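You operate a simulated robot arm through the tools that you are given. There is no shell and no other tool.

You are at the controls of a simulated two-armed robot. One attempt, no reset.

JOB
Fill the kettle just past MIN from the carafe and boil it.
Fine: shut the lid before you switch on, wait for the click, put the carafe back. Set down upright: water carafe.

The check looks at the end state, three seconds after you hand in, the way a careful person would. Anything else that was tipped, shoved, dropped, spilled or broken makes it a failure. Lids that push on must go on centred and level and be pressed home; caps that screw on are set level and turned clockwise until they are tight.

ROBOT AND FRAMES
Two 7-joint arms with two-finger parallel grippers on one trunk that stands fixed in place. Base frame: the origin is at the foot of the trunk, x ahead of it, y to its left, z up. Lengths are in cm, angles in degrees, forces in N, time in s.
The left shoulder is at [7, 17.7, 119.5], the right one opposite. With the tool pointing down near the work surface each hand reaches from about 28 to 74 cm from the base axis, measured 20 degrees to its own side. Payload 3.43 kg a hand.
The TCP of each hand is the grasp point between the finger pads, 3 cm short of the fingertips. In the tool frame z runs along the fingers and y along their closing line. The gripper opens to 9.4 cm. The fingers are 2.8 cm wide and 1 cm thick; the gripper's body (5 by 9.6 cm) begins 5.5 cm behind the TCP.
Orientation is that of the tool frame in the base frame, as a unit quaternion [x, y, z, w]. With the fingers straight down and closing along the base's y, the tool's x points along the base's -x, its y along +y and its z along -z.

CONTROLS
- The arms move only by the tool apply_moves. It takes "left_steps", "right_steps" or both (then of equal length, played together; a hand with none holds still); each is text: rows parted by semicolons, each of 7 numbers parted by spaces: the turn, a rotation vector about the base's x, y, z in degrees, then the shift along the base's x, y, z in cm, then the closure, from 0 (fully open) to 1 (shut). In form: wx wy wz x y z grip; .... A call has 1 to 20 rows; each row is the pose to reach, as a shift and turn from the pose commanded when the call began. Each row takes 0.2 s and may step no farther than 5 cm and 8.6 degrees from the row before; otherwise, or with a gripper value out of range, the whole call is refused. A pose out of reach is approached as far as the arm can. The call stops where the force on the tool passes 40 N (or 10 N more than at its start, if that is more) or the arm is blocked; 0.2 s more then pass. The fingers move at their own pace (about 15.3 cm/s each) and stop on an object; they squeeze with about 27 N. The grip force told is the motor's: it shows also when the fingers shut on nothing. Time passes only in rows, and 0.2 s behind the last, so rows that repeat a pose let the fingers close. It gives the time, the measured TCP pose, the force on the tool (base axes), the opening and the grip force at its end, in the units of the frame above (readings bear some noise), with the torque about the TCP (base axes, N m) and any sound that the robot's microphone picked up, and new pictures: "show" is both (left out), scene, wrist or none (wrist: the cameras of the hands that moved).
- Cameras (640 x 400 px; columns grow to the right, rows downward): "scene" is now at [12.77, 4.6, 152.1]; the picture's right is [0.50, -0.87, 0.00], its down [-0.43, -0.25, -0.87] and it looks along [0.75, 0.43, -0.49] (base axes); focal length 216 px, centre (320, 200). "left" rides on the left gripper at [7.6, -1.4, -10.3] in its tool frame; the picture's right is [0.18, 0.98, 0.00], its down [-0.75, 0.14, -0.64] and it looks along [-0.63, 0.12, 0.77] (tool axes); focal length 243 px, centre (320, 200). "right" rides on the right gripper at [7.6, 1.4, -10.3] in its tool frame; the picture's right is [-0.18, 0.98, 0.00], its down [-0.75, -0.14, -0.64] and it looks along [-0.63, -0.12, 0.77] (tool axes); focal length 243 px, centre (320, 200).
- slide_trunk(by): slides the trunk up (or, below 0, down) by that many cm; the arms and the scene camera ride with it, the base frame stays. It gives what a move gives, with no picture.
- aim_head(pan, tilt): turns the head with the scene camera to pan (to the left, within 86 degrees either way) and tilt (down, from -29 to 69), counted from straight ahead of the robot. It gives what a move gives, and a new picture of the scene camera.
- locate(camera, pixels): for up to 12 pixels [column, row] of the newest picture of that camera ("zoom" is the newest enlarged one), the place [x, y, z] in the base frame of the surface seen there, good to about 0.2 cm. The clock stands still meanwhile.
- close_up(camera, box): a new picture of the part [left, top, right, bottom] of that camera's present view, enlarged. The clock stands still meanwhile.
- close_job(): hands the job in; it is judged then, once.

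Unless the task says otherwise, let go and move clear before handing in.

The tools are called after "Emit:" by a JSON object that holds its "op" and its "data". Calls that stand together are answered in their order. apply_moves: Moves the arms, as the interface text tells. Its arguments: {"type":"object","properties":{"left_steps":{"type":"string"},"right_steps":{"type":"string"},"show":{"type":"string","enum":["both","scene","wrist","none"]}},"required":[]} The other tools are called the same way: slide_trunk (by) slides the trunk up or down; aim_head (pan, tilt) turns the head that bears the scene camera; locate (camera, pixels) gives the place of the surface under pixels of a picture; close_up (camera, box) takes an enlarged picture of a part of a camera's view; close_job () hands the job in.

At the start:

```text
time_s: 0.0
left_tcp_pos: [34.98, 44.86, 140.07]
left_ee_rot: [0.0, 1.0, 0.0, 0.0]
left_contact_force: [-0.1, 0.0, 0.2]
left_moment: [0.06, 0.02, -0.02]
left_width: 9.43
left_grip_force: 0.1
right_tcp_pos: [29.12, 3.06, 136.27]
right_ee_rot: [0.0, 1.0, 0.0, 0.0]
right_contact_force: [-0.2, 0.6, -0.1]
right_moment: [-0.02, -0.01, -0.02]
right_width: 9.4
right_grip_force: 0.1
trunk travel left (down, up): [-77.5, 6.5]
head pan, tilt: [29.9, 29.5]
```

scene: 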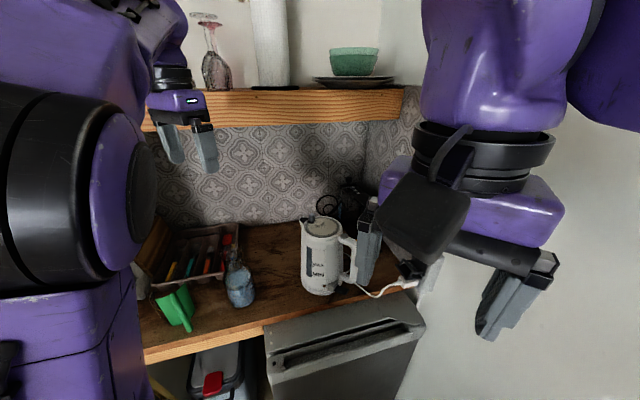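
right: 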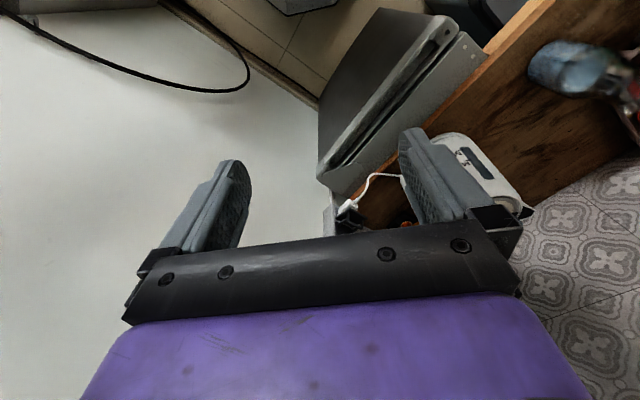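
left: 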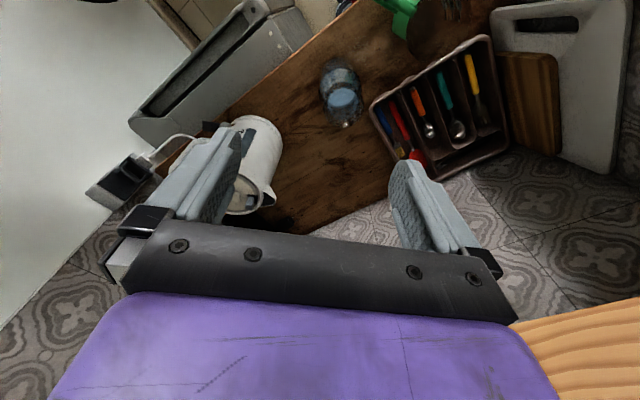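

The scene picture shows a white kettle near (322,255), a blue glass carafe near (240,287) and a cable with a plug near (410,270). I'll look closer before moving anything.

Emit:
{"op": "close_up", "data": {"camera": "scene", "box": [280, 180, 440, 310]}}

Emit:
{"op": "close_up", "data": {"camera": "scene", "box": [140, 210, 300, 340]}}

Emit:
{"op": "close_up", "data": {"camera": "left", "box": [80, 60, 400, 260]}}

Emit:
{"op": "locate", "data": {"camera": "scene", "pixels": [[320, 226], [308, 218], [340, 236], [320, 290], [352, 262], [240, 265], [240, 290], [240, 306], [280, 280], [410, 270], [220, 330], [350, 80]]}}

```text
3.08 times, centred on (360, 245) of scene
```

zoom: 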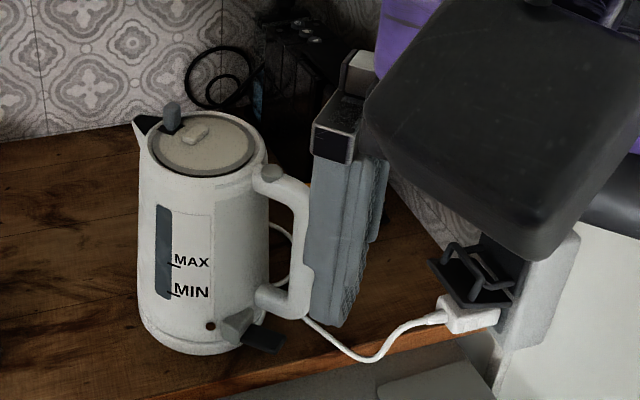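

```text
3.08 times, centred on (220, 275) of scene
```

zoom: 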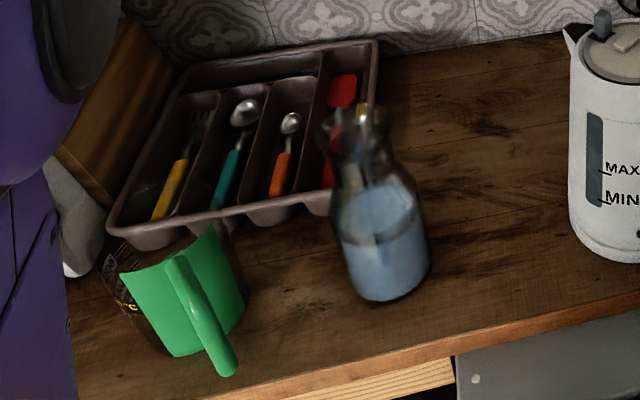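

```text
2.00 times, centred on (240, 160) of left
```

zoom: 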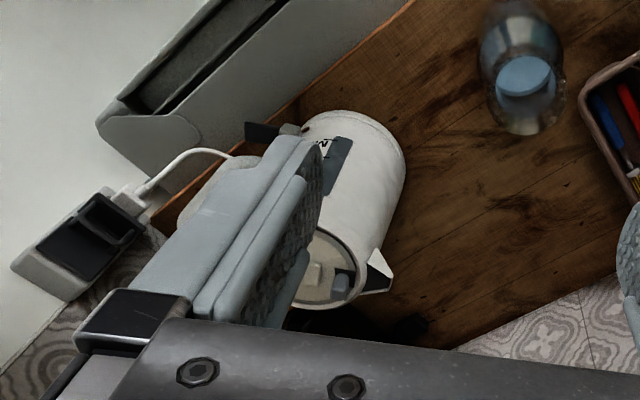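

```text
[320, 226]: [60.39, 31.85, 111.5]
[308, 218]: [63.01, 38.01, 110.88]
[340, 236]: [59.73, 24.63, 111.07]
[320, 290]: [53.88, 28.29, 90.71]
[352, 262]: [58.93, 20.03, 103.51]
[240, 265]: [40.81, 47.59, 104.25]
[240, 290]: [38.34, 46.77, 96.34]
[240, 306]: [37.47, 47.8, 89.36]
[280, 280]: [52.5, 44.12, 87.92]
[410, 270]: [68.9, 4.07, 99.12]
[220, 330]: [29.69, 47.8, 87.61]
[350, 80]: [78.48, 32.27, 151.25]
```

The kettle stands at about (60,31) with its lid near z 111. Its spout faces back-left, its handle faces right, and there's a dark lever at its foot near (335,292). I need the shelf and counter limits, plus the features of the lid and the lever.

Emit:
{"op": "locate", "data": {"camera": "scene", "pixels": [[160, 128], [270, 122], [400, 112], [270, 92], [400, 88], [150, 358], [264, 328], [420, 290], [440, 262], [345, 228], [375, 235], [345, 195]]}}

Emit:
{"op": "close_up", "data": {"camera": "scene", "box": [296, 205, 376, 255]}}

Emit:
{"op": "close_up", "data": {"camera": "scene", "box": [296, 250, 376, 300]}}

Emit:
{"op": "close_up", "data": {"camera": "scene", "box": [200, 230, 280, 315]}}

```text
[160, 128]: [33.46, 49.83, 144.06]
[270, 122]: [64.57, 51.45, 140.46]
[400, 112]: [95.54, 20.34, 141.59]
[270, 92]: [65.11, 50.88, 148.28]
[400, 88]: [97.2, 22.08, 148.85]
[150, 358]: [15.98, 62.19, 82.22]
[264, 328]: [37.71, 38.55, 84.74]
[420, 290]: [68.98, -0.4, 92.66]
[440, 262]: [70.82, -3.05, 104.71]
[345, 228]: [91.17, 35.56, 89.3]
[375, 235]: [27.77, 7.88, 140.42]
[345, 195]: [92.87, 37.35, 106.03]
```

```text
8.00 times, centred on (336, 230) of scene
```

zoom: 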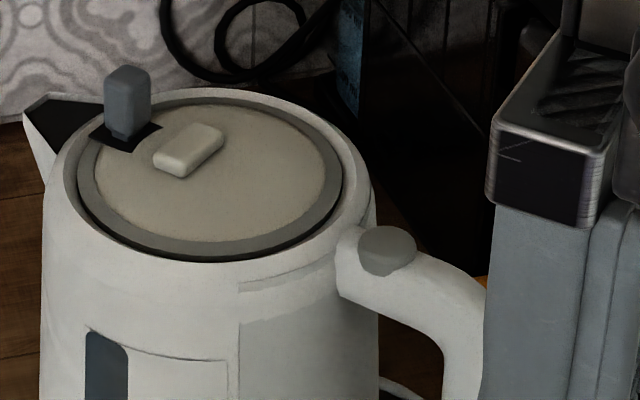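

```text
8.00 times, centred on (336, 275) of scene
```

zoom: 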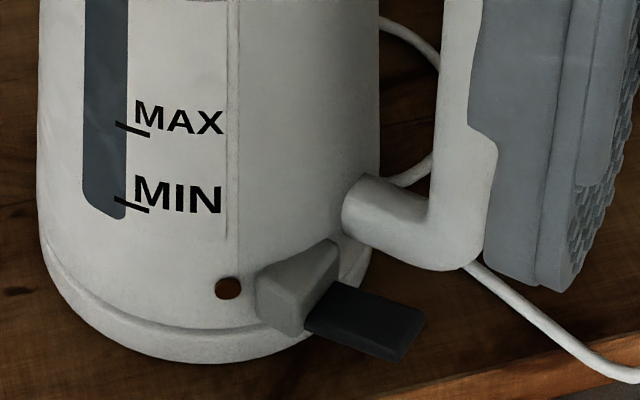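

```text
4.71 times, centred on (240, 272) of scene
```

zoom: 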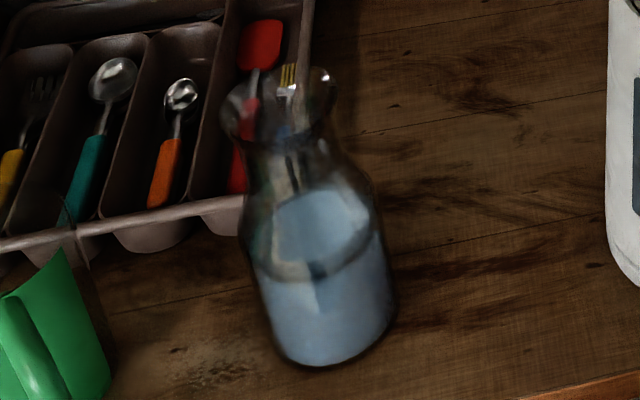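

The shelf's front edge runs along x+y≈116 at z≈140, so the kettle stands clear in front of it. The kettle has a grey button on top of its handle, a small grey tab by the spout and a dark lever at its foot. I'll locate these precisely.

Emit:
{"op": "close_up", "data": {"camera": "scene", "box": [296, 205, 376, 300]}}

Emit:
{"op": "locate", "data": {"camera": "scene", "pixels": [[344, 236], [319, 224], [312, 214], [311, 221], [302, 220], [325, 218], [325, 235], [337, 227], [308, 226], [343, 291], [334, 287], [356, 255]]}}

```text
4.21 times, centred on (336, 252) of scene
```

zoom: 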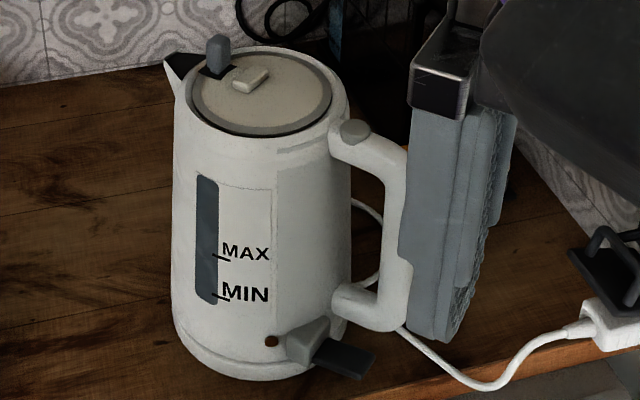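

```text
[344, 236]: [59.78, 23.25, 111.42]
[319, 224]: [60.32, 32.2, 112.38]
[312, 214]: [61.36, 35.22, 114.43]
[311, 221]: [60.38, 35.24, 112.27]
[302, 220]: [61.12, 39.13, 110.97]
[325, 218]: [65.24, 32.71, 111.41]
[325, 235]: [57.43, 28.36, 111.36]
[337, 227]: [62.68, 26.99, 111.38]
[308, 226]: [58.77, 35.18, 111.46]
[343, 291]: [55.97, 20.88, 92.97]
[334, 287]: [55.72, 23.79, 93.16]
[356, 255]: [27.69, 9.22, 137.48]
```

The lid's centre is about (61,31,111.4), the handle button (59.8,23.3,111.5) and the foot lever about (56,22,93). I'll close the right hand's fingers, tilt it and bring it above the handle button from the robot's side.

Emit:
{"op": "apply_moves", "data": {"right_steps": "0 0 0 0 0 0 1; 2.2 -2.8 0 2.4 1.5 0 1; 4.3 -5.5 0 4.9 3 -0.5 1; 6.5 -8.3 0 7.3 4.5 -1 1; 8.6 -11 0 9.8 6.1 -2 1; 10.8 -13.8 0 12.2 7.7 -4 1; 13 -16.6 0 14.6 9.2 -6 1; 15.1 -19.3 0 17.1 10.8 -8 1; 17.3 -22.1 0 19.5 12.4 -10 1; 19.4 -24.8 0 21 13 -12 1; 21.6 -27.6 0 23 14 -13.5 1", "show": "both"}}

```text
time_s: 2.4
left_tcp_pos: [35.09, 45.0, 140.19]
left_ee_rot: [-0.001, 1.0, 0.0, -0.001]
left_contact_force: [0.1, -0.2, -0.6]
left_moment: [0.02, -0.02, 0.05]
left_width: 9.41
left_grip_force: 0.0
right_tcp_pos: [52.26, 17.04, 122.65]
right_ee_rot: [0.0, 0.953, 0.186, 0.237]
right_contact_force: [1.2, 0.2, -0.5]
right_moment: [0.0, 0.01, 0.0]
right_width: 0.0
right_grip_force: 26.7
trunk travel left (down, up): [-77.5, 6.5]
head pan, tilt: [29.9, 29.5]
```

scene: 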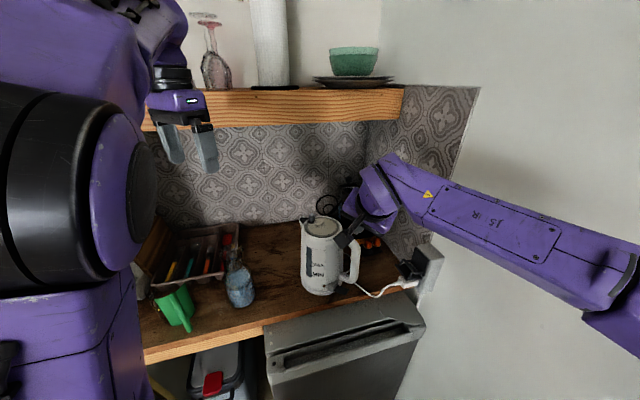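
right: 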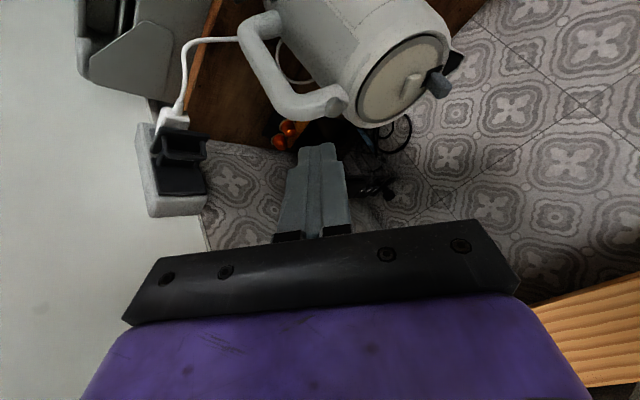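

The right hand reached the area and now has a clear view of the kettle's top: lid (400,85), handle button (338,100). I'll zoom in and locate these from this side.

Emit:
{"op": "close_up", "data": {"camera": "right", "box": [230, 0, 480, 156]}}

Emit:
{"op": "locate", "data": {"camera": "right", "pixels": [[338, 102], [412, 85], [400, 85], [440, 82], [385, 110], [362, 92], [440, 50], [310, 105], [318, 152], [400, 130], [170, 165], [180, 195]]}}

Emit:
{"op": "close_up", "data": {"camera": "scene", "box": [280, 190, 440, 300]}}

```text
2.56 times, centred on (355, 78) of right
```

zoom: 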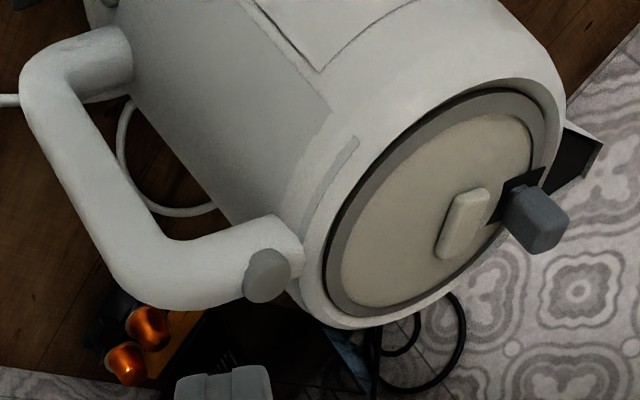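

```text
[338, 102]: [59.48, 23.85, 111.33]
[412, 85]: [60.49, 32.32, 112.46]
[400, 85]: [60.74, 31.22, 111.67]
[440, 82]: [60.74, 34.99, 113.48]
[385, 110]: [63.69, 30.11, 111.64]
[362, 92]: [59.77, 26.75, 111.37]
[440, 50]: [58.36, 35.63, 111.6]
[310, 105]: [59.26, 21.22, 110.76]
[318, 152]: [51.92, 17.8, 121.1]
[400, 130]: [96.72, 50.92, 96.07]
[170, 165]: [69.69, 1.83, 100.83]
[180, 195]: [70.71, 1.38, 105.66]
```

```text
3.64 times, centred on (360, 245) of scene
```

zoom: 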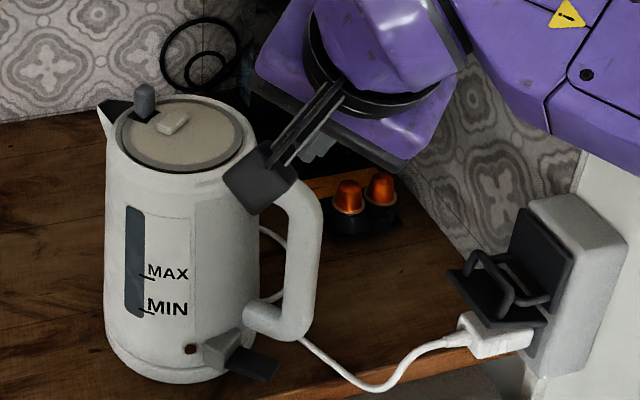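

The button sits at (59.5,23.7,111.4). I'll bring the fingertips over it and press down in small steps, watching the force and the lid.

Emit:
{"op": "apply_moves", "data": {"right_steps": "0 0 0 3.5 3 -1 1; 0 0 0 7.1 6.2 -3 1; 0 0 0 7.1 6.2 -5.5 1; 0 0 0 7.1 6.2 -6.8 1; 0 0 0 7.1 6.2 -7.4 1; 0 0 0 7.1 6.2 -7.8 1; 0 0 0 7.1 6.2 -8.1 1", "show": "both"}}

```text
refused: row 2 steps farther than a row can; nothing moved
```

The second row was slightly over the 5 cm limit. I'll send it again with smaller steps.

Emit:
{"op": "apply_moves", "data": {"right_steps": "0 0 0 2.5 2 -1 1; 0 0 0 5 4.2 -2 1; 0 0 0 7.1 6.2 -4 1; 0 0 0 7.1 6.2 -5.5 1; 0 0 0 7.1 6.2 -6.8 1; 0 0 0 7.1 6.2 -7.4 1; 0 0 0 7.1 6.2 -7.8 1; 0 0 0 7.1 6.2 -8.1 1", "show": "both"}}

```text
time_s: 4.2
left_tcp_pos: [34.9, 44.84, 140.18]
left_ee_rot: [0.0, 1.0, 0.0, 0.0]
left_contact_force: [0.3, 0.3, 0.2]
left_moment: [-0.01, -0.02, -0.04]
left_width: 9.4
left_grip_force: 0.0
right_tcp_pos: [59.3, 23.35, 114.73]
right_ee_rot: [-0.001, 0.954, 0.186, 0.236]
right_contact_force: [0.2, -0.4, 2.2]
right_moment: [-0.04, -0.04, 0.02]
right_width: 0.0
right_grip_force: 26.7
right hand out of reach, approached as far as the arm can: row 3
trunk travel left (down, up): [-77.5, 6.5]
head pan, tilt: [29.9, 29.5]
```

scene: 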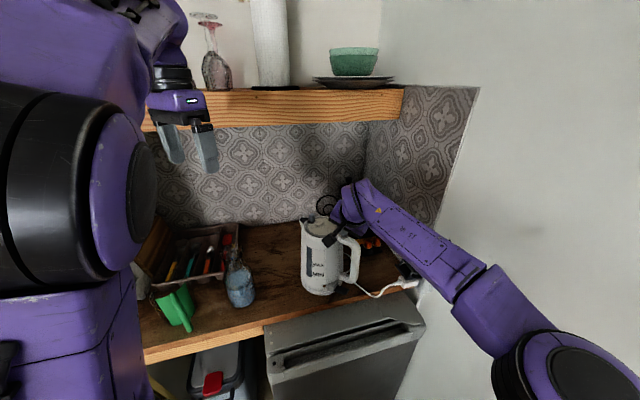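
right: 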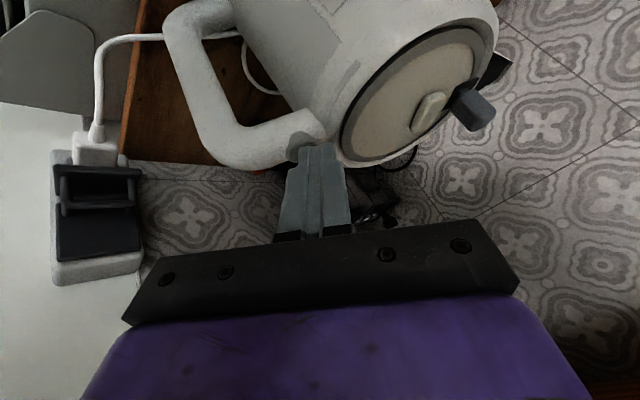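

The fingers are touching the button at (320,145) with about 2 N. I'll press deeper in small steps.

Emit:
{"op": "apply_moves", "data": {"right_steps": "0 0 0 0 0 -0.3 1; 0 0 0 0 0 -0.6 1; 0 0 0 0 0 -0.9 1; 0 0 0 0 0 -0.9 1", "show": "both"}}

```text
time_s: 5.2
left_tcp_pos: [34.54, 44.91, 140.26]
left_ee_rot: [0.0, 1.0, 0.0, 0.001]
left_contact_force: [0.3, -0.2, 0.0]
left_moment: [0.03, 0.02, 0.01]
left_width: 9.4
left_grip_force: 0.1
right_tcp_pos: [59.11, 23.25, 113.89]
right_ee_rot: [-0.001, 0.953, 0.187, 0.238]
right_contact_force: [-2.7, -0.9, 14.0]
right_moment: [0.05, 0.02, -0.01]
right_width: 0.01
right_grip_force: 27.0
trunk travel left (down, up): [-77.5, 6.5]
head pan, tilt: [29.9, 29.5]
heard: click
```

scene: 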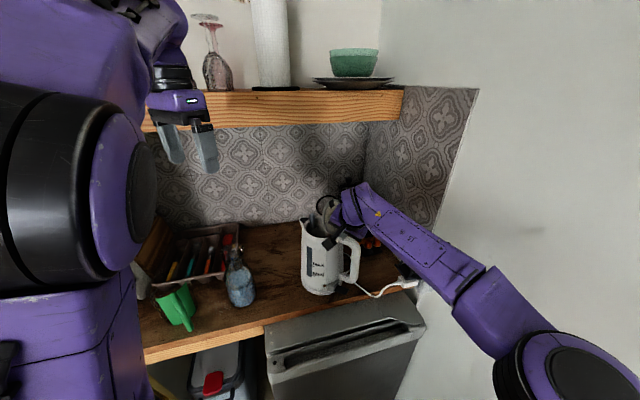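
right: 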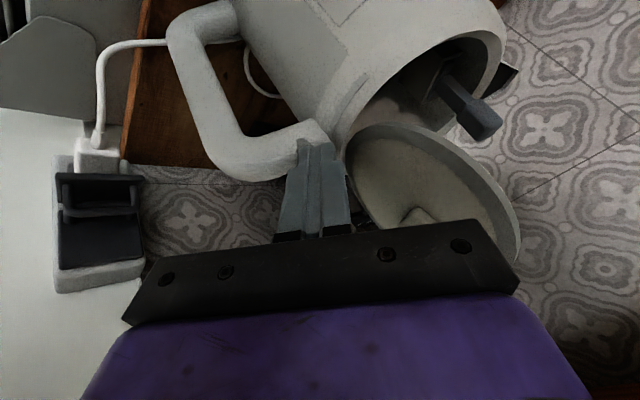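

There was a click and the lid has sprung open, hinged at the handle side (lid at (430,190) in the right picture). I'll back the right hand off along its own axis, up and toward the robot.

Emit:
{"op": "apply_moves", "data": {"right_steps": "0 0 0 -0.5 -0.5 1 1; 0 0 0 -1.5 -1.5 3 1; 0 0 0 -3.5 -3.5 6 1; 0 0 0 -6 -6 9 1; 0 0 0 -8.5 -9 11 1; 0 0 0 -11 -12 12 1", "show": "both"}}

```text
time_s: 6.6
left_tcp_pos: [34.82, 44.58, 140.19]
left_ee_rot: [0.0, 1.0, 0.001, 0.001]
left_contact_force: [0.4, -0.1, 0.2]
left_moment: [0.02, 0.0, 0.01]
left_width: 9.4
left_grip_force: 0.1
right_tcp_pos: [48.12, 10.9, 125.86]
right_ee_rot: [0.0, 0.953, 0.186, 0.238]
right_contact_force: [0.4, -0.8, 0.3]
right_moment: [0.0, 0.0, 0.01]
right_width: 0.0
right_grip_force: 27.0
trunk travel left (down, up): [-77.5, 6.5]
head pan, tilt: [29.9, 29.5]
```

scene: 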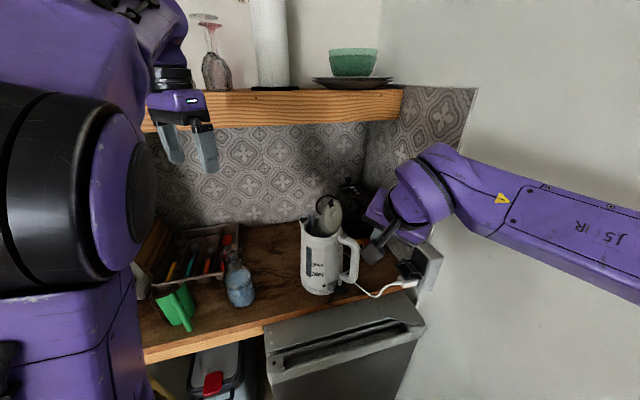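
right: 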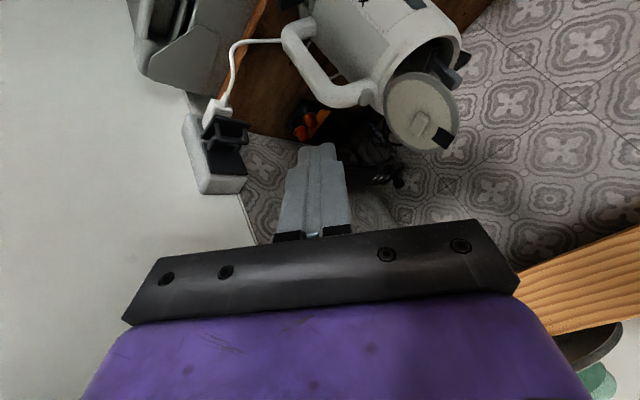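

The lid stands open at (328,215) in the scene picture. I'll look closely at the opening, the lid's position and the gauge.

Emit:
{"op": "close_up", "data": {"camera": "scene", "box": [290, 190, 380, 246]}}

Emit:
{"op": "close_up", "data": {"camera": "right", "box": [270, 0, 510, 150]}}

Emit:
{"op": "locate", "data": {"camera": "right", "pixels": [[420, 80], [390, 130], [450, 130], [455, 100], [430, 152], [400, 85], [445, 45], [457, 70], [385, 80], [420, 50], [400, 100], [445, 142]]}}

Emit:
{"op": "locate", "data": {"camera": "scene", "pixels": [[330, 200], [335, 215], [320, 205], [313, 222], [306, 228], [310, 235], [322, 238], [334, 236], [318, 228], [309, 220], [302, 222], [325, 210]]}}

```text
7.11 times, centred on (335, 218) of scene
```

zoom: 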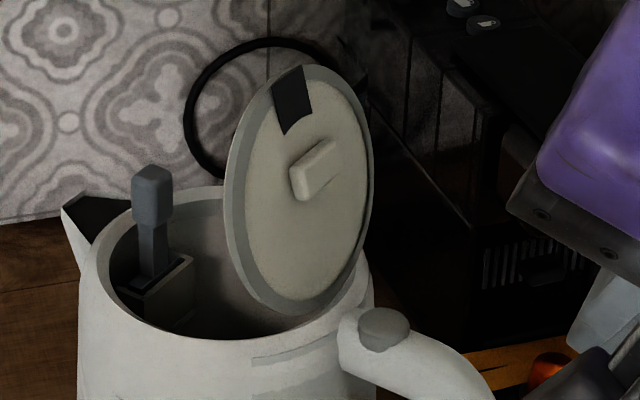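

```text
2.67 times, centred on (390, 75) of right
```

zoom: 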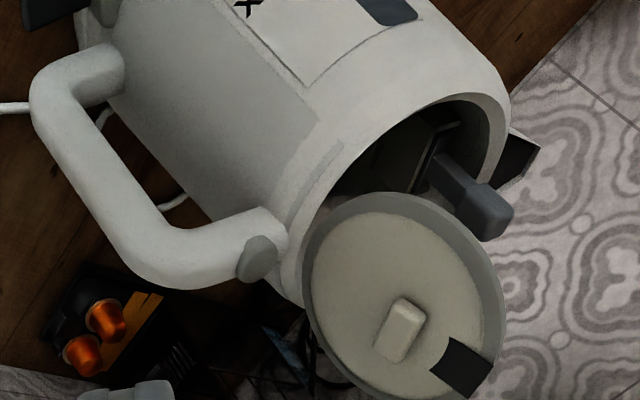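

```text
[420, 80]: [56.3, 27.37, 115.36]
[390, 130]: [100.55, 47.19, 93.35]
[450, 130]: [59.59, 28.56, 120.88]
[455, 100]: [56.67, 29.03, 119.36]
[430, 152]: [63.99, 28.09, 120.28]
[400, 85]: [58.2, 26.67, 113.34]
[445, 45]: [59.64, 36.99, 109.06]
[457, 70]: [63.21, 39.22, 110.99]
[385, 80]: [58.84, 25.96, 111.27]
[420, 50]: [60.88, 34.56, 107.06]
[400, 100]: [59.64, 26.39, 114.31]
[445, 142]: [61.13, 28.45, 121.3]
```

```text
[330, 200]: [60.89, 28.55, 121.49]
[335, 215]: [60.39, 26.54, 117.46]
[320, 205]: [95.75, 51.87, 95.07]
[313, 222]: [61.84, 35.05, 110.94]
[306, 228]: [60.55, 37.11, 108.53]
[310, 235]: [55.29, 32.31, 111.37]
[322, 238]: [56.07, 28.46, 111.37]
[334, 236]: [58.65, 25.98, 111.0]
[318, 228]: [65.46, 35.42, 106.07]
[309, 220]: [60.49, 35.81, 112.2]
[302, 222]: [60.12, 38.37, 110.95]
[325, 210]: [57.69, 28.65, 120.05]
```

The lid is held near upright over y 26–29 with its top at z 121.5. The filter tab is at about (60.5,35.5,114), so the clear opening is around (61,31.5). Next I'll measure the carafe and the things beside it.

Emit:
{"op": "close_up", "data": {"camera": "scene", "box": [205, 240, 275, 310]}}

Emit:
{"op": "locate", "data": {"camera": "scene", "pixels": [[231, 258], [232, 262], [227, 251], [236, 268], [240, 275], [236, 250], [240, 282], [243, 295], [245, 304], [229, 290], [254, 285], [222, 254]]}}

Emit:
{"op": "locate", "data": {"camera": "left", "pixels": [[342, 97], [330, 85], [345, 120], [340, 75], [345, 127], [330, 105], [357, 105], [400, 10], [420, 30], [380, 100], [430, 160], [490, 40]]}}

Emit:
{"op": "close_up", "data": {"camera": "left", "box": [290, 30, 400, 140]}}

```text
5.71 times, centred on (240, 275) of scene
```

zoom: 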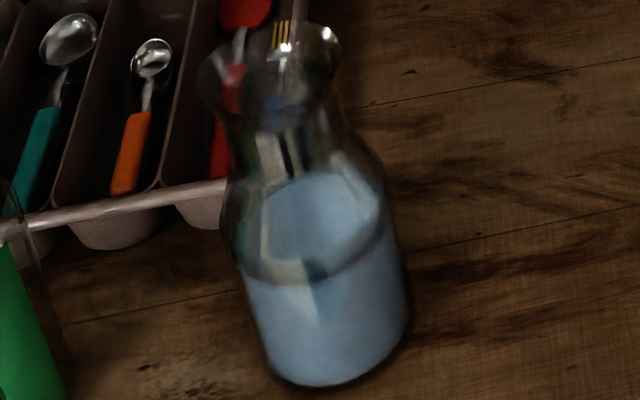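

```text
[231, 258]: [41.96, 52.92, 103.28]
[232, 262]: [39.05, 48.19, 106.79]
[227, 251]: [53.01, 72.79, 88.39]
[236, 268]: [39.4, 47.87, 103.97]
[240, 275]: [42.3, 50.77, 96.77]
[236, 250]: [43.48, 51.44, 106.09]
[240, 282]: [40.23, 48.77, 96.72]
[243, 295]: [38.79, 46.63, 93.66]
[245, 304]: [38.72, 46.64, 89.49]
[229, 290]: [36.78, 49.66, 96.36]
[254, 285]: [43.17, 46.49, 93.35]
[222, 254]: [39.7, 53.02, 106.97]
```

```text
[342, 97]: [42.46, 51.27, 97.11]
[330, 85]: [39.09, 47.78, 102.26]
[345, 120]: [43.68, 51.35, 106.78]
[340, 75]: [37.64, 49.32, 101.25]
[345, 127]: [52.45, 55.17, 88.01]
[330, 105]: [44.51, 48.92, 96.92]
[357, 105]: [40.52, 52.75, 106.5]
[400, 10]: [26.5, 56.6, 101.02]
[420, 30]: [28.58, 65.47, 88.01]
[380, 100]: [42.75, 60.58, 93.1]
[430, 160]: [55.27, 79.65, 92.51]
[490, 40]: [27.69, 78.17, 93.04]
```

```text
3.64 times, centred on (345, 85) of left
```

zoom: 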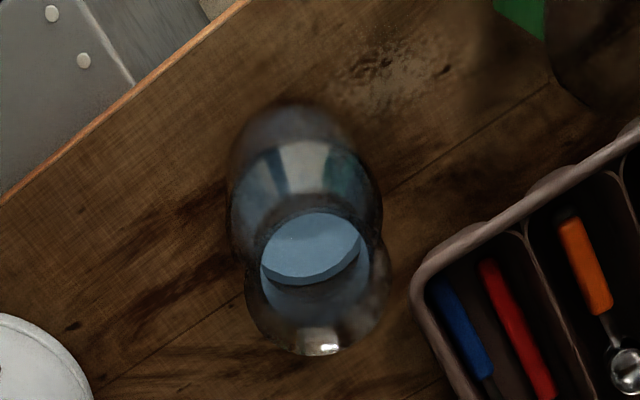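

The carafe is centred at about (41,50.3). Its rim is at z 107, the water at z 97, and the body is about 8.6 cm across. I plan to grip the body with the left hand pitched 30° below horizontal and pointing 60° to the left, so first I'll move the right hand out of the way and reorient the left hand above the carafe.

Emit:
{"op": "apply_moves", "data": {"left_steps": "3.1 -5.4 5.4 0 0 -1 0; 6.3 -10.8 10.8 0 0 -3 0; 9.4 -16.3 16.3 0 0 -5 0; 12.5 -21.7 21.7 0 0 -7 0; 15.7 -27.1 27.1 0 0 -9 0; 18.8 -32.5 32.5 0 0 -11 0; 21.9 -37.9 37.9 0 0 -13 0; 25 -43.4 43.4 0.5 0 -14 0; 28.2 -48.8 48.8 1 0 -15 0; 31.3 -54.2 54.2 1.5 0 -16 0", "right_steps": "0 0 0 -1.5 -3 0.6 1; 0 0 0 -3 -6 1.2 1; 0 0 0 -4.5 -9 1.8 1; 0 0 0 -6 -12 2.4 1; 0 0 0 -7.5 -15 3 1; 0 0 0 -9 -18 3.6 1; 0 0 0 -10.5 -21 4.2 1; 0 0 0 -12 -24 4.8 1; 0 0 0 -13.5 -27 5.4 1; 0 0 0 -15 -30 6 1", "show": "both"}}

```text
time_s: 8.8
left_tcp_pos: [41.23, 51.34, 119.77]
left_ee_rot: [-0.459, 0.752, 0.223, 0.417]
left_contact_force: [0.7, 1.7, 0.9]
left_moment: [-0.11, 0.02, 0.01]
left_width: 9.37
left_grip_force: 0.1
left hand out of reach, approached as far as the arm can: row 3, 4, 5, 6, 7, 8, 9, 10
right_tcp_pos: [33.48, -19.32, 131.87]
right_ee_rot: [-0.001, 0.954, 0.187, 0.236]
right_contact_force: [0.5, 0.7, 0.4]
right_moment: [0.01, -0.03, 0.0]
right_width: 0.01
right_grip_force: 26.8
trunk travel left (down, up): [-77.5, 6.5]
head pan, tilt: [29.9, 29.5]
```

scene: 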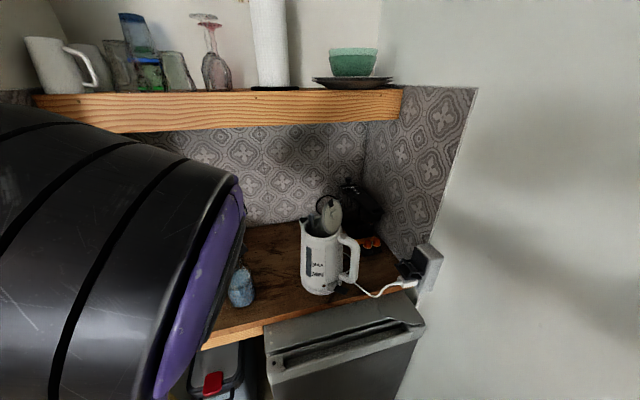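
right: 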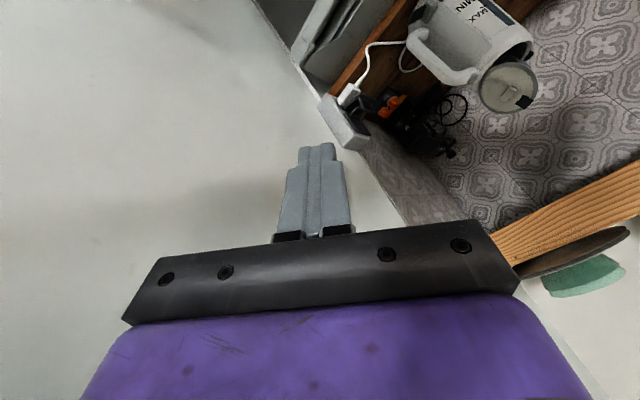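
left: 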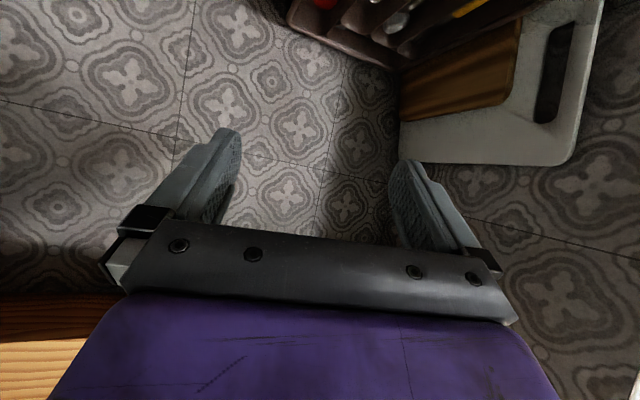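

The left arm is too folded for that heading: it stopped at (41.2,51.3,119.8) instead of the commanded point. I'll turn the hand to point along +y, which puts the wrist farther from the shoulder, and check the reach.

Emit:
{"op": "apply_moves", "data": {"left_steps": "0 0 7.5 1.2 0.5 -1 0; 0 0 15 2.4 1 -2 0; 0 0 22.5 3.5 1.6 -3 0; 0 0 30 4.5 2.1 -4 0; 0 0 30 4.5 2.1 -4 0", "show": "both"}}

```text
time_s: 10.0
left_tcp_pos: [45.18, 54.29, 115.56]
left_ee_rot: [0.628, -0.609, -0.343, -0.341]
left_contact_force: [0.3, 0.6, 0.1]
left_moment: [0.02, 0.01, -0.04]
left_width: 9.42
left_grip_force: 0.1
right_tcp_pos: [33.28, -19.03, 131.82]
right_ee_rot: [0.0, 0.953, 0.187, 0.237]
right_contact_force: [-0.2, 0.0, -0.4]
right_moment: [0.01, 0.01, 0.02]
right_width: 0.01
right_grip_force: 26.5
trunk travel left (down, up): [-77.5, 6.5]
head pan, tilt: [29.9, 29.5]
```

scene: 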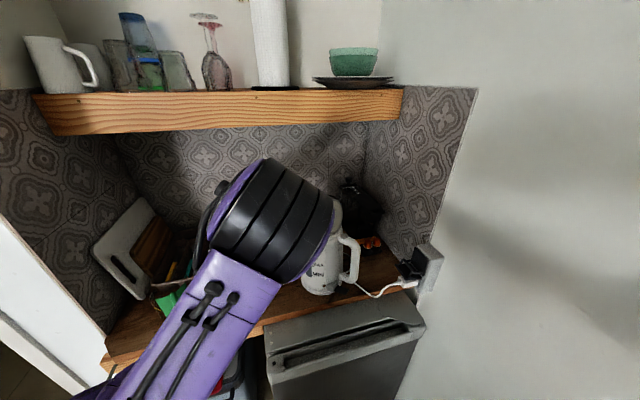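
left: 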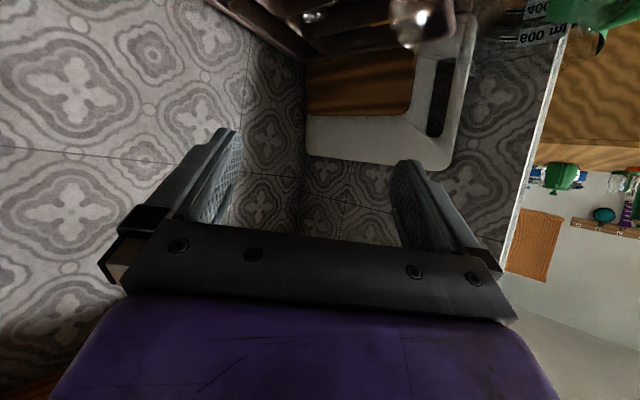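

Row commands are counted from the pose the arm actually reached. The hand now points along +y, pitched 32° down, with its closing line along x. I'll move it just above the carafe's rim so its own camera can see the carafe between the fingers.

Emit:
{"op": "apply_moves", "data": {"left_steps": "0 0 0 -2 -2.5 -1.5 0; 0 0 0 -4.2 -4.9 -3 0; 0 0 0 -4.2 -4.9 -4 0; 0 0 0 -4.2 -4.9 -4 0", "show": "both"}}

```text
time_s: 11.0
left_tcp_pos: [41.3, 48.94, 111.47]
left_ee_rot: [0.627, -0.613, -0.342, -0.338]
left_contact_force: [-0.5, -0.2, 0.2]
left_moment: [0.02, 0.04, -0.01]
left_width: 9.39
left_grip_force: 0.0
right_tcp_pos: [33.43, -18.87, 131.89]
right_ee_rot: [-0.001, 0.953, 0.185, 0.238]
right_contact_force: [-0.4, -0.2, 0.8]
right_moment: [-0.01, 0.01, 0.02]
right_width: 0.02
right_grip_force: 27.3
trunk travel left (down, up): [-77.5, 6.5]
head pan, tilt: [29.9, 29.5]
```

scene: 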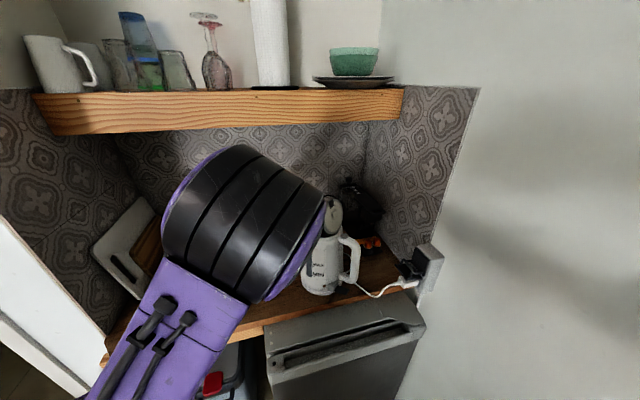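
left: 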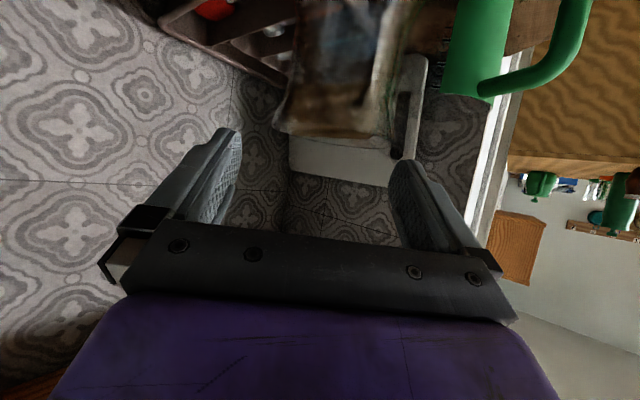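

The left camera view is upside down. The carafe's rim is at the top, around (285–395,130), between the finger tips. I'll locate its edges to align the hand.

Emit:
{"op": "locate", "data": {"camera": "left", "pixels": [[290, 125], [340, 132], [385, 120], [340, 100], [300, 60], [340, 60], [385, 60], [345, 20], [310, 10], [395, 10], [280, 132], [370, 130]]}}

Emit:
{"op": "close_up", "data": {"camera": "left", "box": [220, 0, 460, 160]}}

```text
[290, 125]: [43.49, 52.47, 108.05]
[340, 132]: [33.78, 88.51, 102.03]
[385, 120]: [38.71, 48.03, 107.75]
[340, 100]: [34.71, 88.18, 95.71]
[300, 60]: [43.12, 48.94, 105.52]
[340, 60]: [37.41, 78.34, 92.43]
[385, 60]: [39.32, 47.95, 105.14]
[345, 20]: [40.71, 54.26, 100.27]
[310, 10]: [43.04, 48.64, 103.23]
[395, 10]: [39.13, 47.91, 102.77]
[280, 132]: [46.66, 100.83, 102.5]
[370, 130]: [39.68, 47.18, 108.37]
```

```text
2.50 times, centred on (340, 80) of left
```

zoom: 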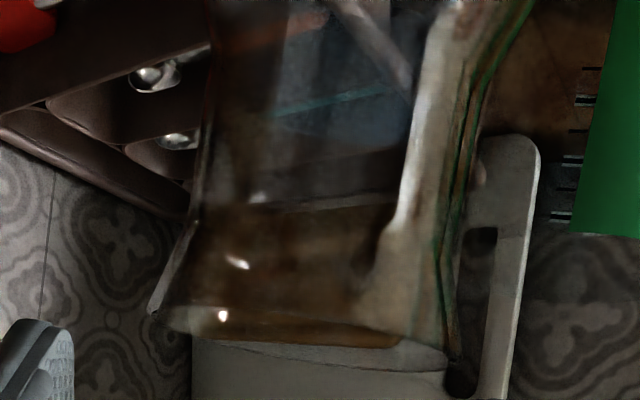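

The rim reads about z 108 and the neck centre about (40.9,50.3). I'll check the fingertips with the same camera so the hand and carafe are measured alike.

Emit:
{"op": "locate", "data": {"camera": "left", "pixels": [[236, 150], [240, 140], [225, 200], [238, 170], [392, 170], [396, 190], [420, 230], [400, 165], [228, 132], [405, 162]]}}

Emit:
{"op": "close_up", "data": {"camera": "left", "box": [160, 100, 480, 260]}}

```text
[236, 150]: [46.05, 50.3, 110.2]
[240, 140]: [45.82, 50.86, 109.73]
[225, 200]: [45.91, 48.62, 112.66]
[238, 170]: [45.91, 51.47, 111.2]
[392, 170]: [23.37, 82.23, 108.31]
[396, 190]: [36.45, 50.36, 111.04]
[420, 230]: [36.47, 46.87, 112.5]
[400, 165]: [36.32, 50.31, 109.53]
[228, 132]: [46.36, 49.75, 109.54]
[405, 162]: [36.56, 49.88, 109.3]
```

```text
2.00 times, centred on (320, 180) of left
```

zoom: 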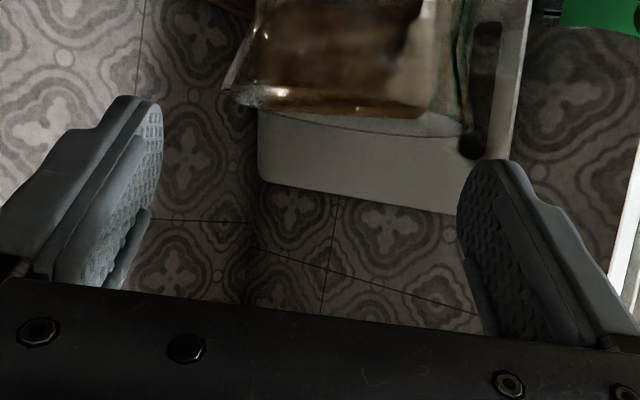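

The finger surfaces are at x 45.85 and 36.45, so their middle is 41.15 against the carafe's centre of about 40.9. I'll shift by −0.2, lower the fingers around the neck and look again before reaching the wide part.

Emit:
{"op": "apply_moves", "data": {"left_steps": "0 0 0 -0.2 0.2 -1 0; 0 0 0 -0.2 0.2 -3 0; 0 0 0 -0.2 0.2 -5 0; 0 0 0 -0.2 0.2 -7 0; 0 0 0 -0.2 0.2 -8.5 0; 0 0 0 -0.2 0.2 -8.5 0", "show": "both"}}

Emit:
{"op": "close_up", "data": {"camera": "left", "box": [160, 0, 480, 240]}}

```text
time_s: 12.4
left_tcp_pos: [40.89, 49.14, 102.74]
left_ee_rot: [0.628, -0.609, -0.348, -0.337]
left_contact_force: [-0.1, 0.3, 0.2]
left_moment: [0.02, -0.03, 0.02]
left_width: 9.43
left_grip_force: 0.1
right_tcp_pos: [33.33, -19.07, 131.76]
right_ee_rot: [-0.001, 0.953, 0.186, 0.237]
right_contact_force: [0.8, 0.4, 0.3]
right_moment: [0.03, 0.0, -0.01]
right_width: 0.01
right_grip_force: 27.1
trunk travel left (down, up): [-77.5, 6.5]
head pan, tilt: [29.9, 29.5]
```

scene: 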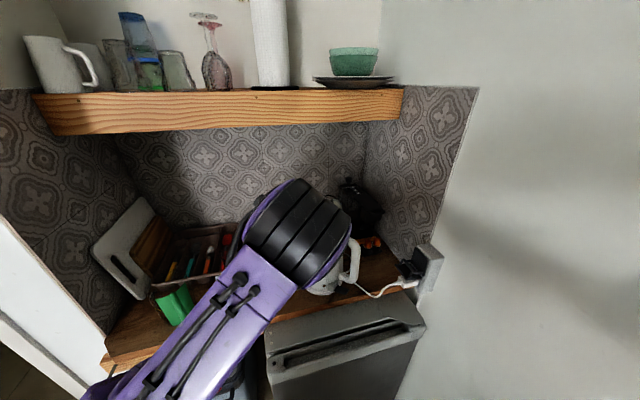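
left: 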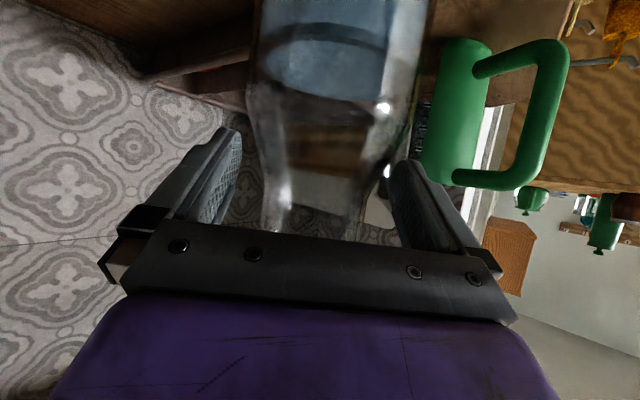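

```text
1.67 times, centred on (320, 120) of left
```

zoom: 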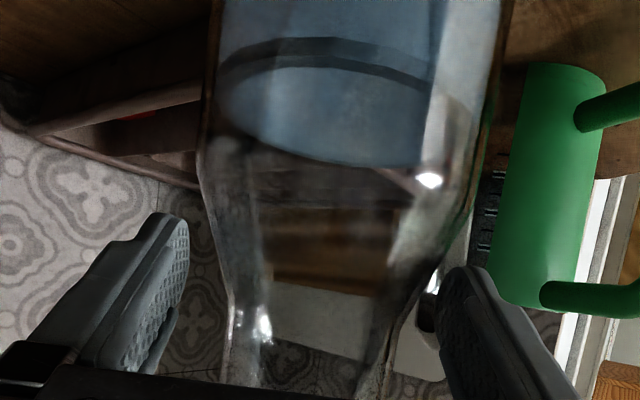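

The carafe's neck is between the fingers and nothing is touching. I'll locate both body edges and the fingertips once more before lowering the rest of the way.

Emit:
{"op": "locate", "data": {"camera": "left", "pixels": [[252, 84], [258, 84], [254, 60], [260, 40], [265, 15], [415, 70], [412, 80], [420, 40], [424, 15], [400, 165], [236, 150], [340, 110]]}}

```text
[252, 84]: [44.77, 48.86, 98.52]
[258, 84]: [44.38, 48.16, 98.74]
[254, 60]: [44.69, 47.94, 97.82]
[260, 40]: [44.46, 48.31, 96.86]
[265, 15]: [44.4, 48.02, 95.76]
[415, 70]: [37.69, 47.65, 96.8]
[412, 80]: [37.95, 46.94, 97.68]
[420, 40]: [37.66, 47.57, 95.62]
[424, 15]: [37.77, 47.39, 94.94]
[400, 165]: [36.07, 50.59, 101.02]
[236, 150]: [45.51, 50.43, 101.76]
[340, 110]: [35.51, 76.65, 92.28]
```

Both measurements now agree: the carafe's centre is about (40.85,50.5) and the fingers' middle is at x 40.8. I'll lower the fingers around the body in small steps.

Emit:
{"op": "apply_moves", "data": {"left_steps": "0 0 0 0.05 0.2 -1.2 0; 0 0 0 0.05 0.2 -2.4 0; 0 0 0 0.05 0.2 -3.6 0; 0 0 0 0.05 0.2 -4.8 0; 0 0 0 0.05 0.2 -6 0; 0 0 0 0.05 0.2 -7.1 0; 0 0 0 0.05 0.2 -7.1 0", "show": "wrist"}}

Emit:
{"op": "close_up", "data": {"camera": "left", "box": [160, 0, 480, 240]}}

```text
time_s: 14.0
left_tcp_pos: [41.69, 49.07, 96.61]
left_ee_rot: [0.613, -0.611, -0.355, -0.354]
left_contact_force: [-0.9, 1.3, -1.2]
left_moment: [-0.01, -0.05, -0.03]
left_width: 9.41
left_grip_force: 0.1
right_tcp_pos: [33.35, -19.0, 131.8]
right_ee_rot: [0.0, 0.954, 0.186, 0.237]
right_contact_force: [0.0, 0.0, 0.0]
right_moment: [0.01, 0.01, 0.03]
right_width: 0.02
right_grip_force: 27.0
trunk travel left (down, up): [-77.5, 6.5]
head pan, tilt: [29.9, 29.5]
```

left: 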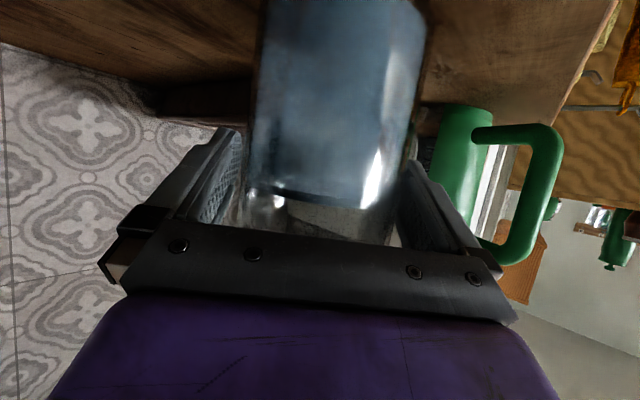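

```text
1.67 times, centred on (320, 120) of left
```

zoom: 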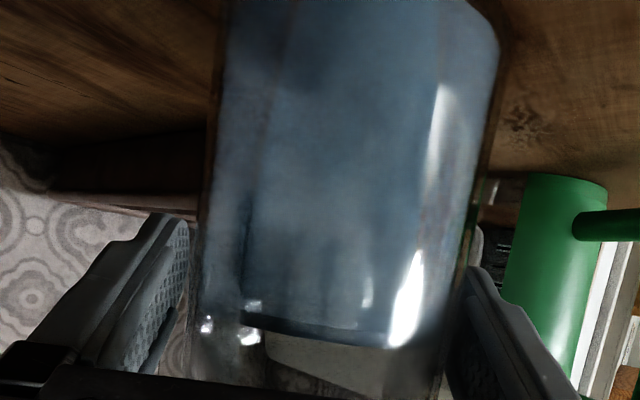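

The reading says x 41.7 and z 96.6, a little off the command, though the force is only about 2 N. I'll check where the fingers and the carafe really are.

Emit:
{"op": "locate", "data": {"camera": "left", "pixels": [[400, 168], [405, 172], [236, 150], [238, 160], [255, 100], [258, 60], [262, 130], [408, 100], [412, 60], [400, 130], [330, 180], [240, 190]]}}

Emit:
{"op": "apply_moves", "data": {"left_steps": "0 0 0 0 0 0 0", "show": "scene"}}

```text
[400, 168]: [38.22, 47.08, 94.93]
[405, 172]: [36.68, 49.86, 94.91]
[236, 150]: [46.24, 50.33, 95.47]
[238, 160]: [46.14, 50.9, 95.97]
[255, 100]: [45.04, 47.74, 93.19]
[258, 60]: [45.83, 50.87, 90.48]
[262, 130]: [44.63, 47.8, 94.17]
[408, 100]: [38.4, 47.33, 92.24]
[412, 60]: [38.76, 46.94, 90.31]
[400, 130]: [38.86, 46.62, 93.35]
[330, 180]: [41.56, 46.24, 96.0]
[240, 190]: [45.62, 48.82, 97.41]
```

```text
time_s: 14.4
left_tcp_pos: [41.54, 49.12, 96.59]
left_ee_rot: [0.613, -0.612, -0.354, -0.353]
left_contact_force: [-0.9, 0.0, -1.1]
left_moment: [0.03, -0.03, 0.02]
left_width: 9.42
left_grip_force: 0.1
right_tcp_pos: [33.4, -18.97, 131.85]
right_ee_rot: [0.0, 0.954, 0.185, 0.237]
right_contact_force: [0.4, -0.8, -0.5]
right_moment: [0.01, -0.04, 0.0]
right_width: 0.0
right_grip_force: 27.4
trunk travel left (down, up): [-77.5, 6.5]
head pan, tilt: [29.9, 29.5]
```

scene: 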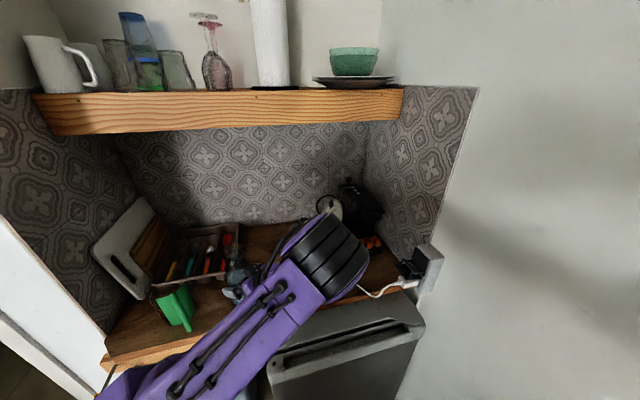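

The carafe seems to have moved about 0.6 cm with the hand, and the left arm's dark joint at (330,255) overlaps the kettle in the picture. I'll check how far that joint is from the kettle before closing the fingers.

Emit:
{"op": "locate", "data": {"camera": "scene", "pixels": [[330, 255], [360, 260], [340, 225], [310, 290], [332, 205], [220, 330], [290, 250], [240, 268], [365, 245], [320, 300]]}}

Emit:
{"op": "close_up", "data": {"camera": "scene", "box": [200, 190, 400, 315]}}

Emit:
{"op": "close_up", "data": {"camera": "right", "box": [320, 0, 640, 200]}}

```text
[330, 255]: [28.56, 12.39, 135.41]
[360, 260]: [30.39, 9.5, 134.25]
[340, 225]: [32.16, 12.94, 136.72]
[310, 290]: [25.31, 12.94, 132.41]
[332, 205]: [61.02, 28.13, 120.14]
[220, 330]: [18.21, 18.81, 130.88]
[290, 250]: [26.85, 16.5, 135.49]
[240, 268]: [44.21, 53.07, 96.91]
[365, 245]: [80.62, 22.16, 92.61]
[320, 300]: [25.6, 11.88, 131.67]
```

```text
3.20 times, centred on (300, 252) of scene
```

zoom: 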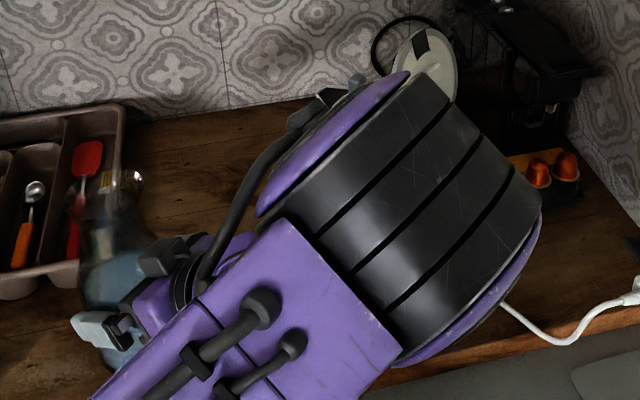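

```text
2.00 times, centred on (480, 100) of right
```

zoom: 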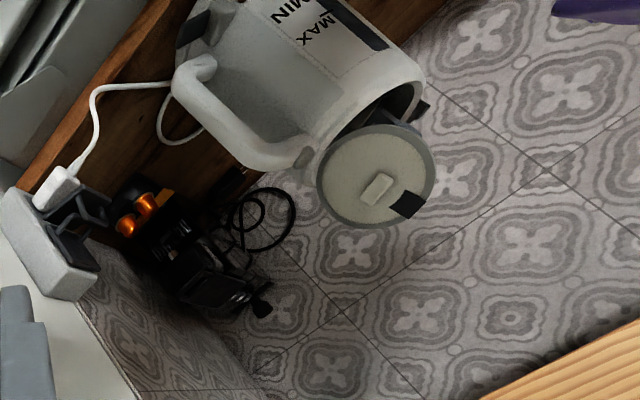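

The joint is near (29,12,134), well away from the kettle. Now I'll close the left fingers on the carafe's body.

Emit:
{"op": "apply_moves", "data": {"left_steps": "0 0 0 0 0 0 0.5; 0 0 0 0 0 0 1; 0 0 0 0 0 0 1; 0 0 0 0 0 0 1", "show": "wrist"}}

```text
time_s: 15.4
left_tcp_pos: [41.6, 49.0, 96.66]
left_ee_rot: [0.613, -0.612, -0.353, -0.353]
left_contact_force: [-2.2, 0.5, 0.8]
left_moment: [0.26, 0.08, 0.07]
left_width: 9.01
left_grip_force: 27.2
right_tcp_pos: [33.34, -18.92, 131.85]
right_ee_rot: [0.0, 0.954, 0.186, 0.236]
right_contact_force: [0.9, 0.1, 0.3]
right_moment: [0.01, 0.0, 0.02]
right_width: 0.02
right_grip_force: 27.7
trunk travel left (down, up): [-77.5, 6.5]
head pan, tilt: [29.9, 29.5]
```

left: 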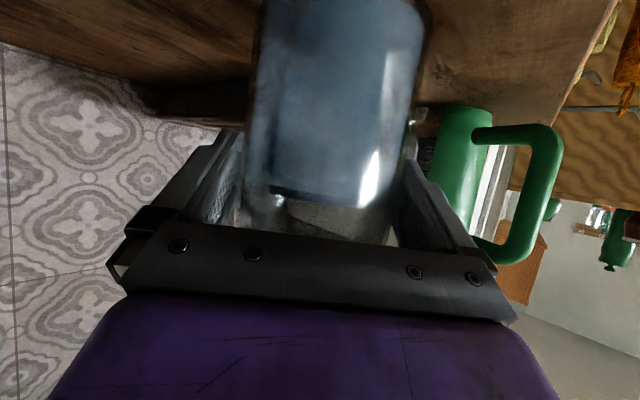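

The grip has closed at 9.01 cm with 27 N on the carafe's body. I'll lift slowly a few centimetres and check that it comes up straight.

Emit:
{"op": "apply_moves", "data": {"left_steps": "0 0 0 0 0 0.5 1; 0 0 0 0 0 1 1; 0 0 0 0 0 2 1; 0 0 0 0 0 3 1; 0 0 0 0 0 3 1", "show": "both"}}

```text
time_s: 16.6
left_tcp_pos: [41.28, 49.21, 99.01]
left_ee_rot: [0.616, -0.612, -0.356, -0.345]
left_contact_force: [-0.3, 0.1, -6.3]
left_moment: [-0.07, 0.0, 0.03]
left_width: 9.02
left_grip_force: 27.6
right_tcp_pos: [33.56, -18.91, 131.87]
right_ee_rot: [0.0, 0.954, 0.186, 0.236]
right_contact_force: [-0.9, 0.1, 0.7]
right_moment: [0.04, 0.01, 0.0]
right_width: 0.01
right_grip_force: 26.9
trunk travel left (down, up): [-77.5, 6.5]
head pan, tilt: [29.9, 29.5]
```

scene: 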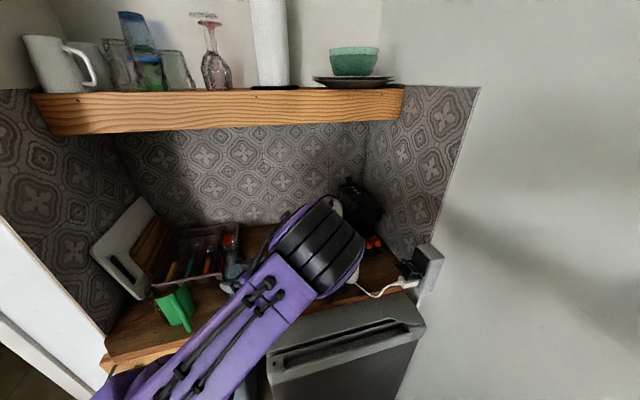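
left: 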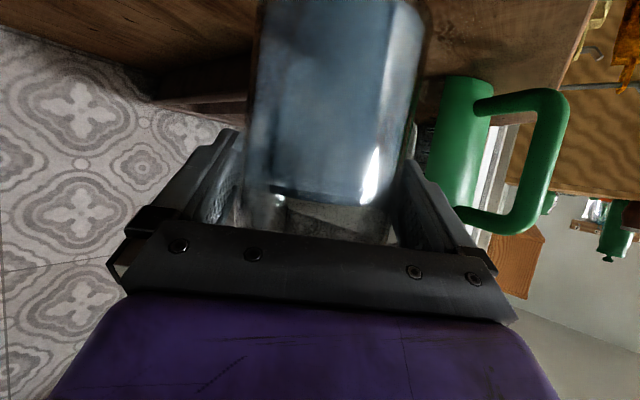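

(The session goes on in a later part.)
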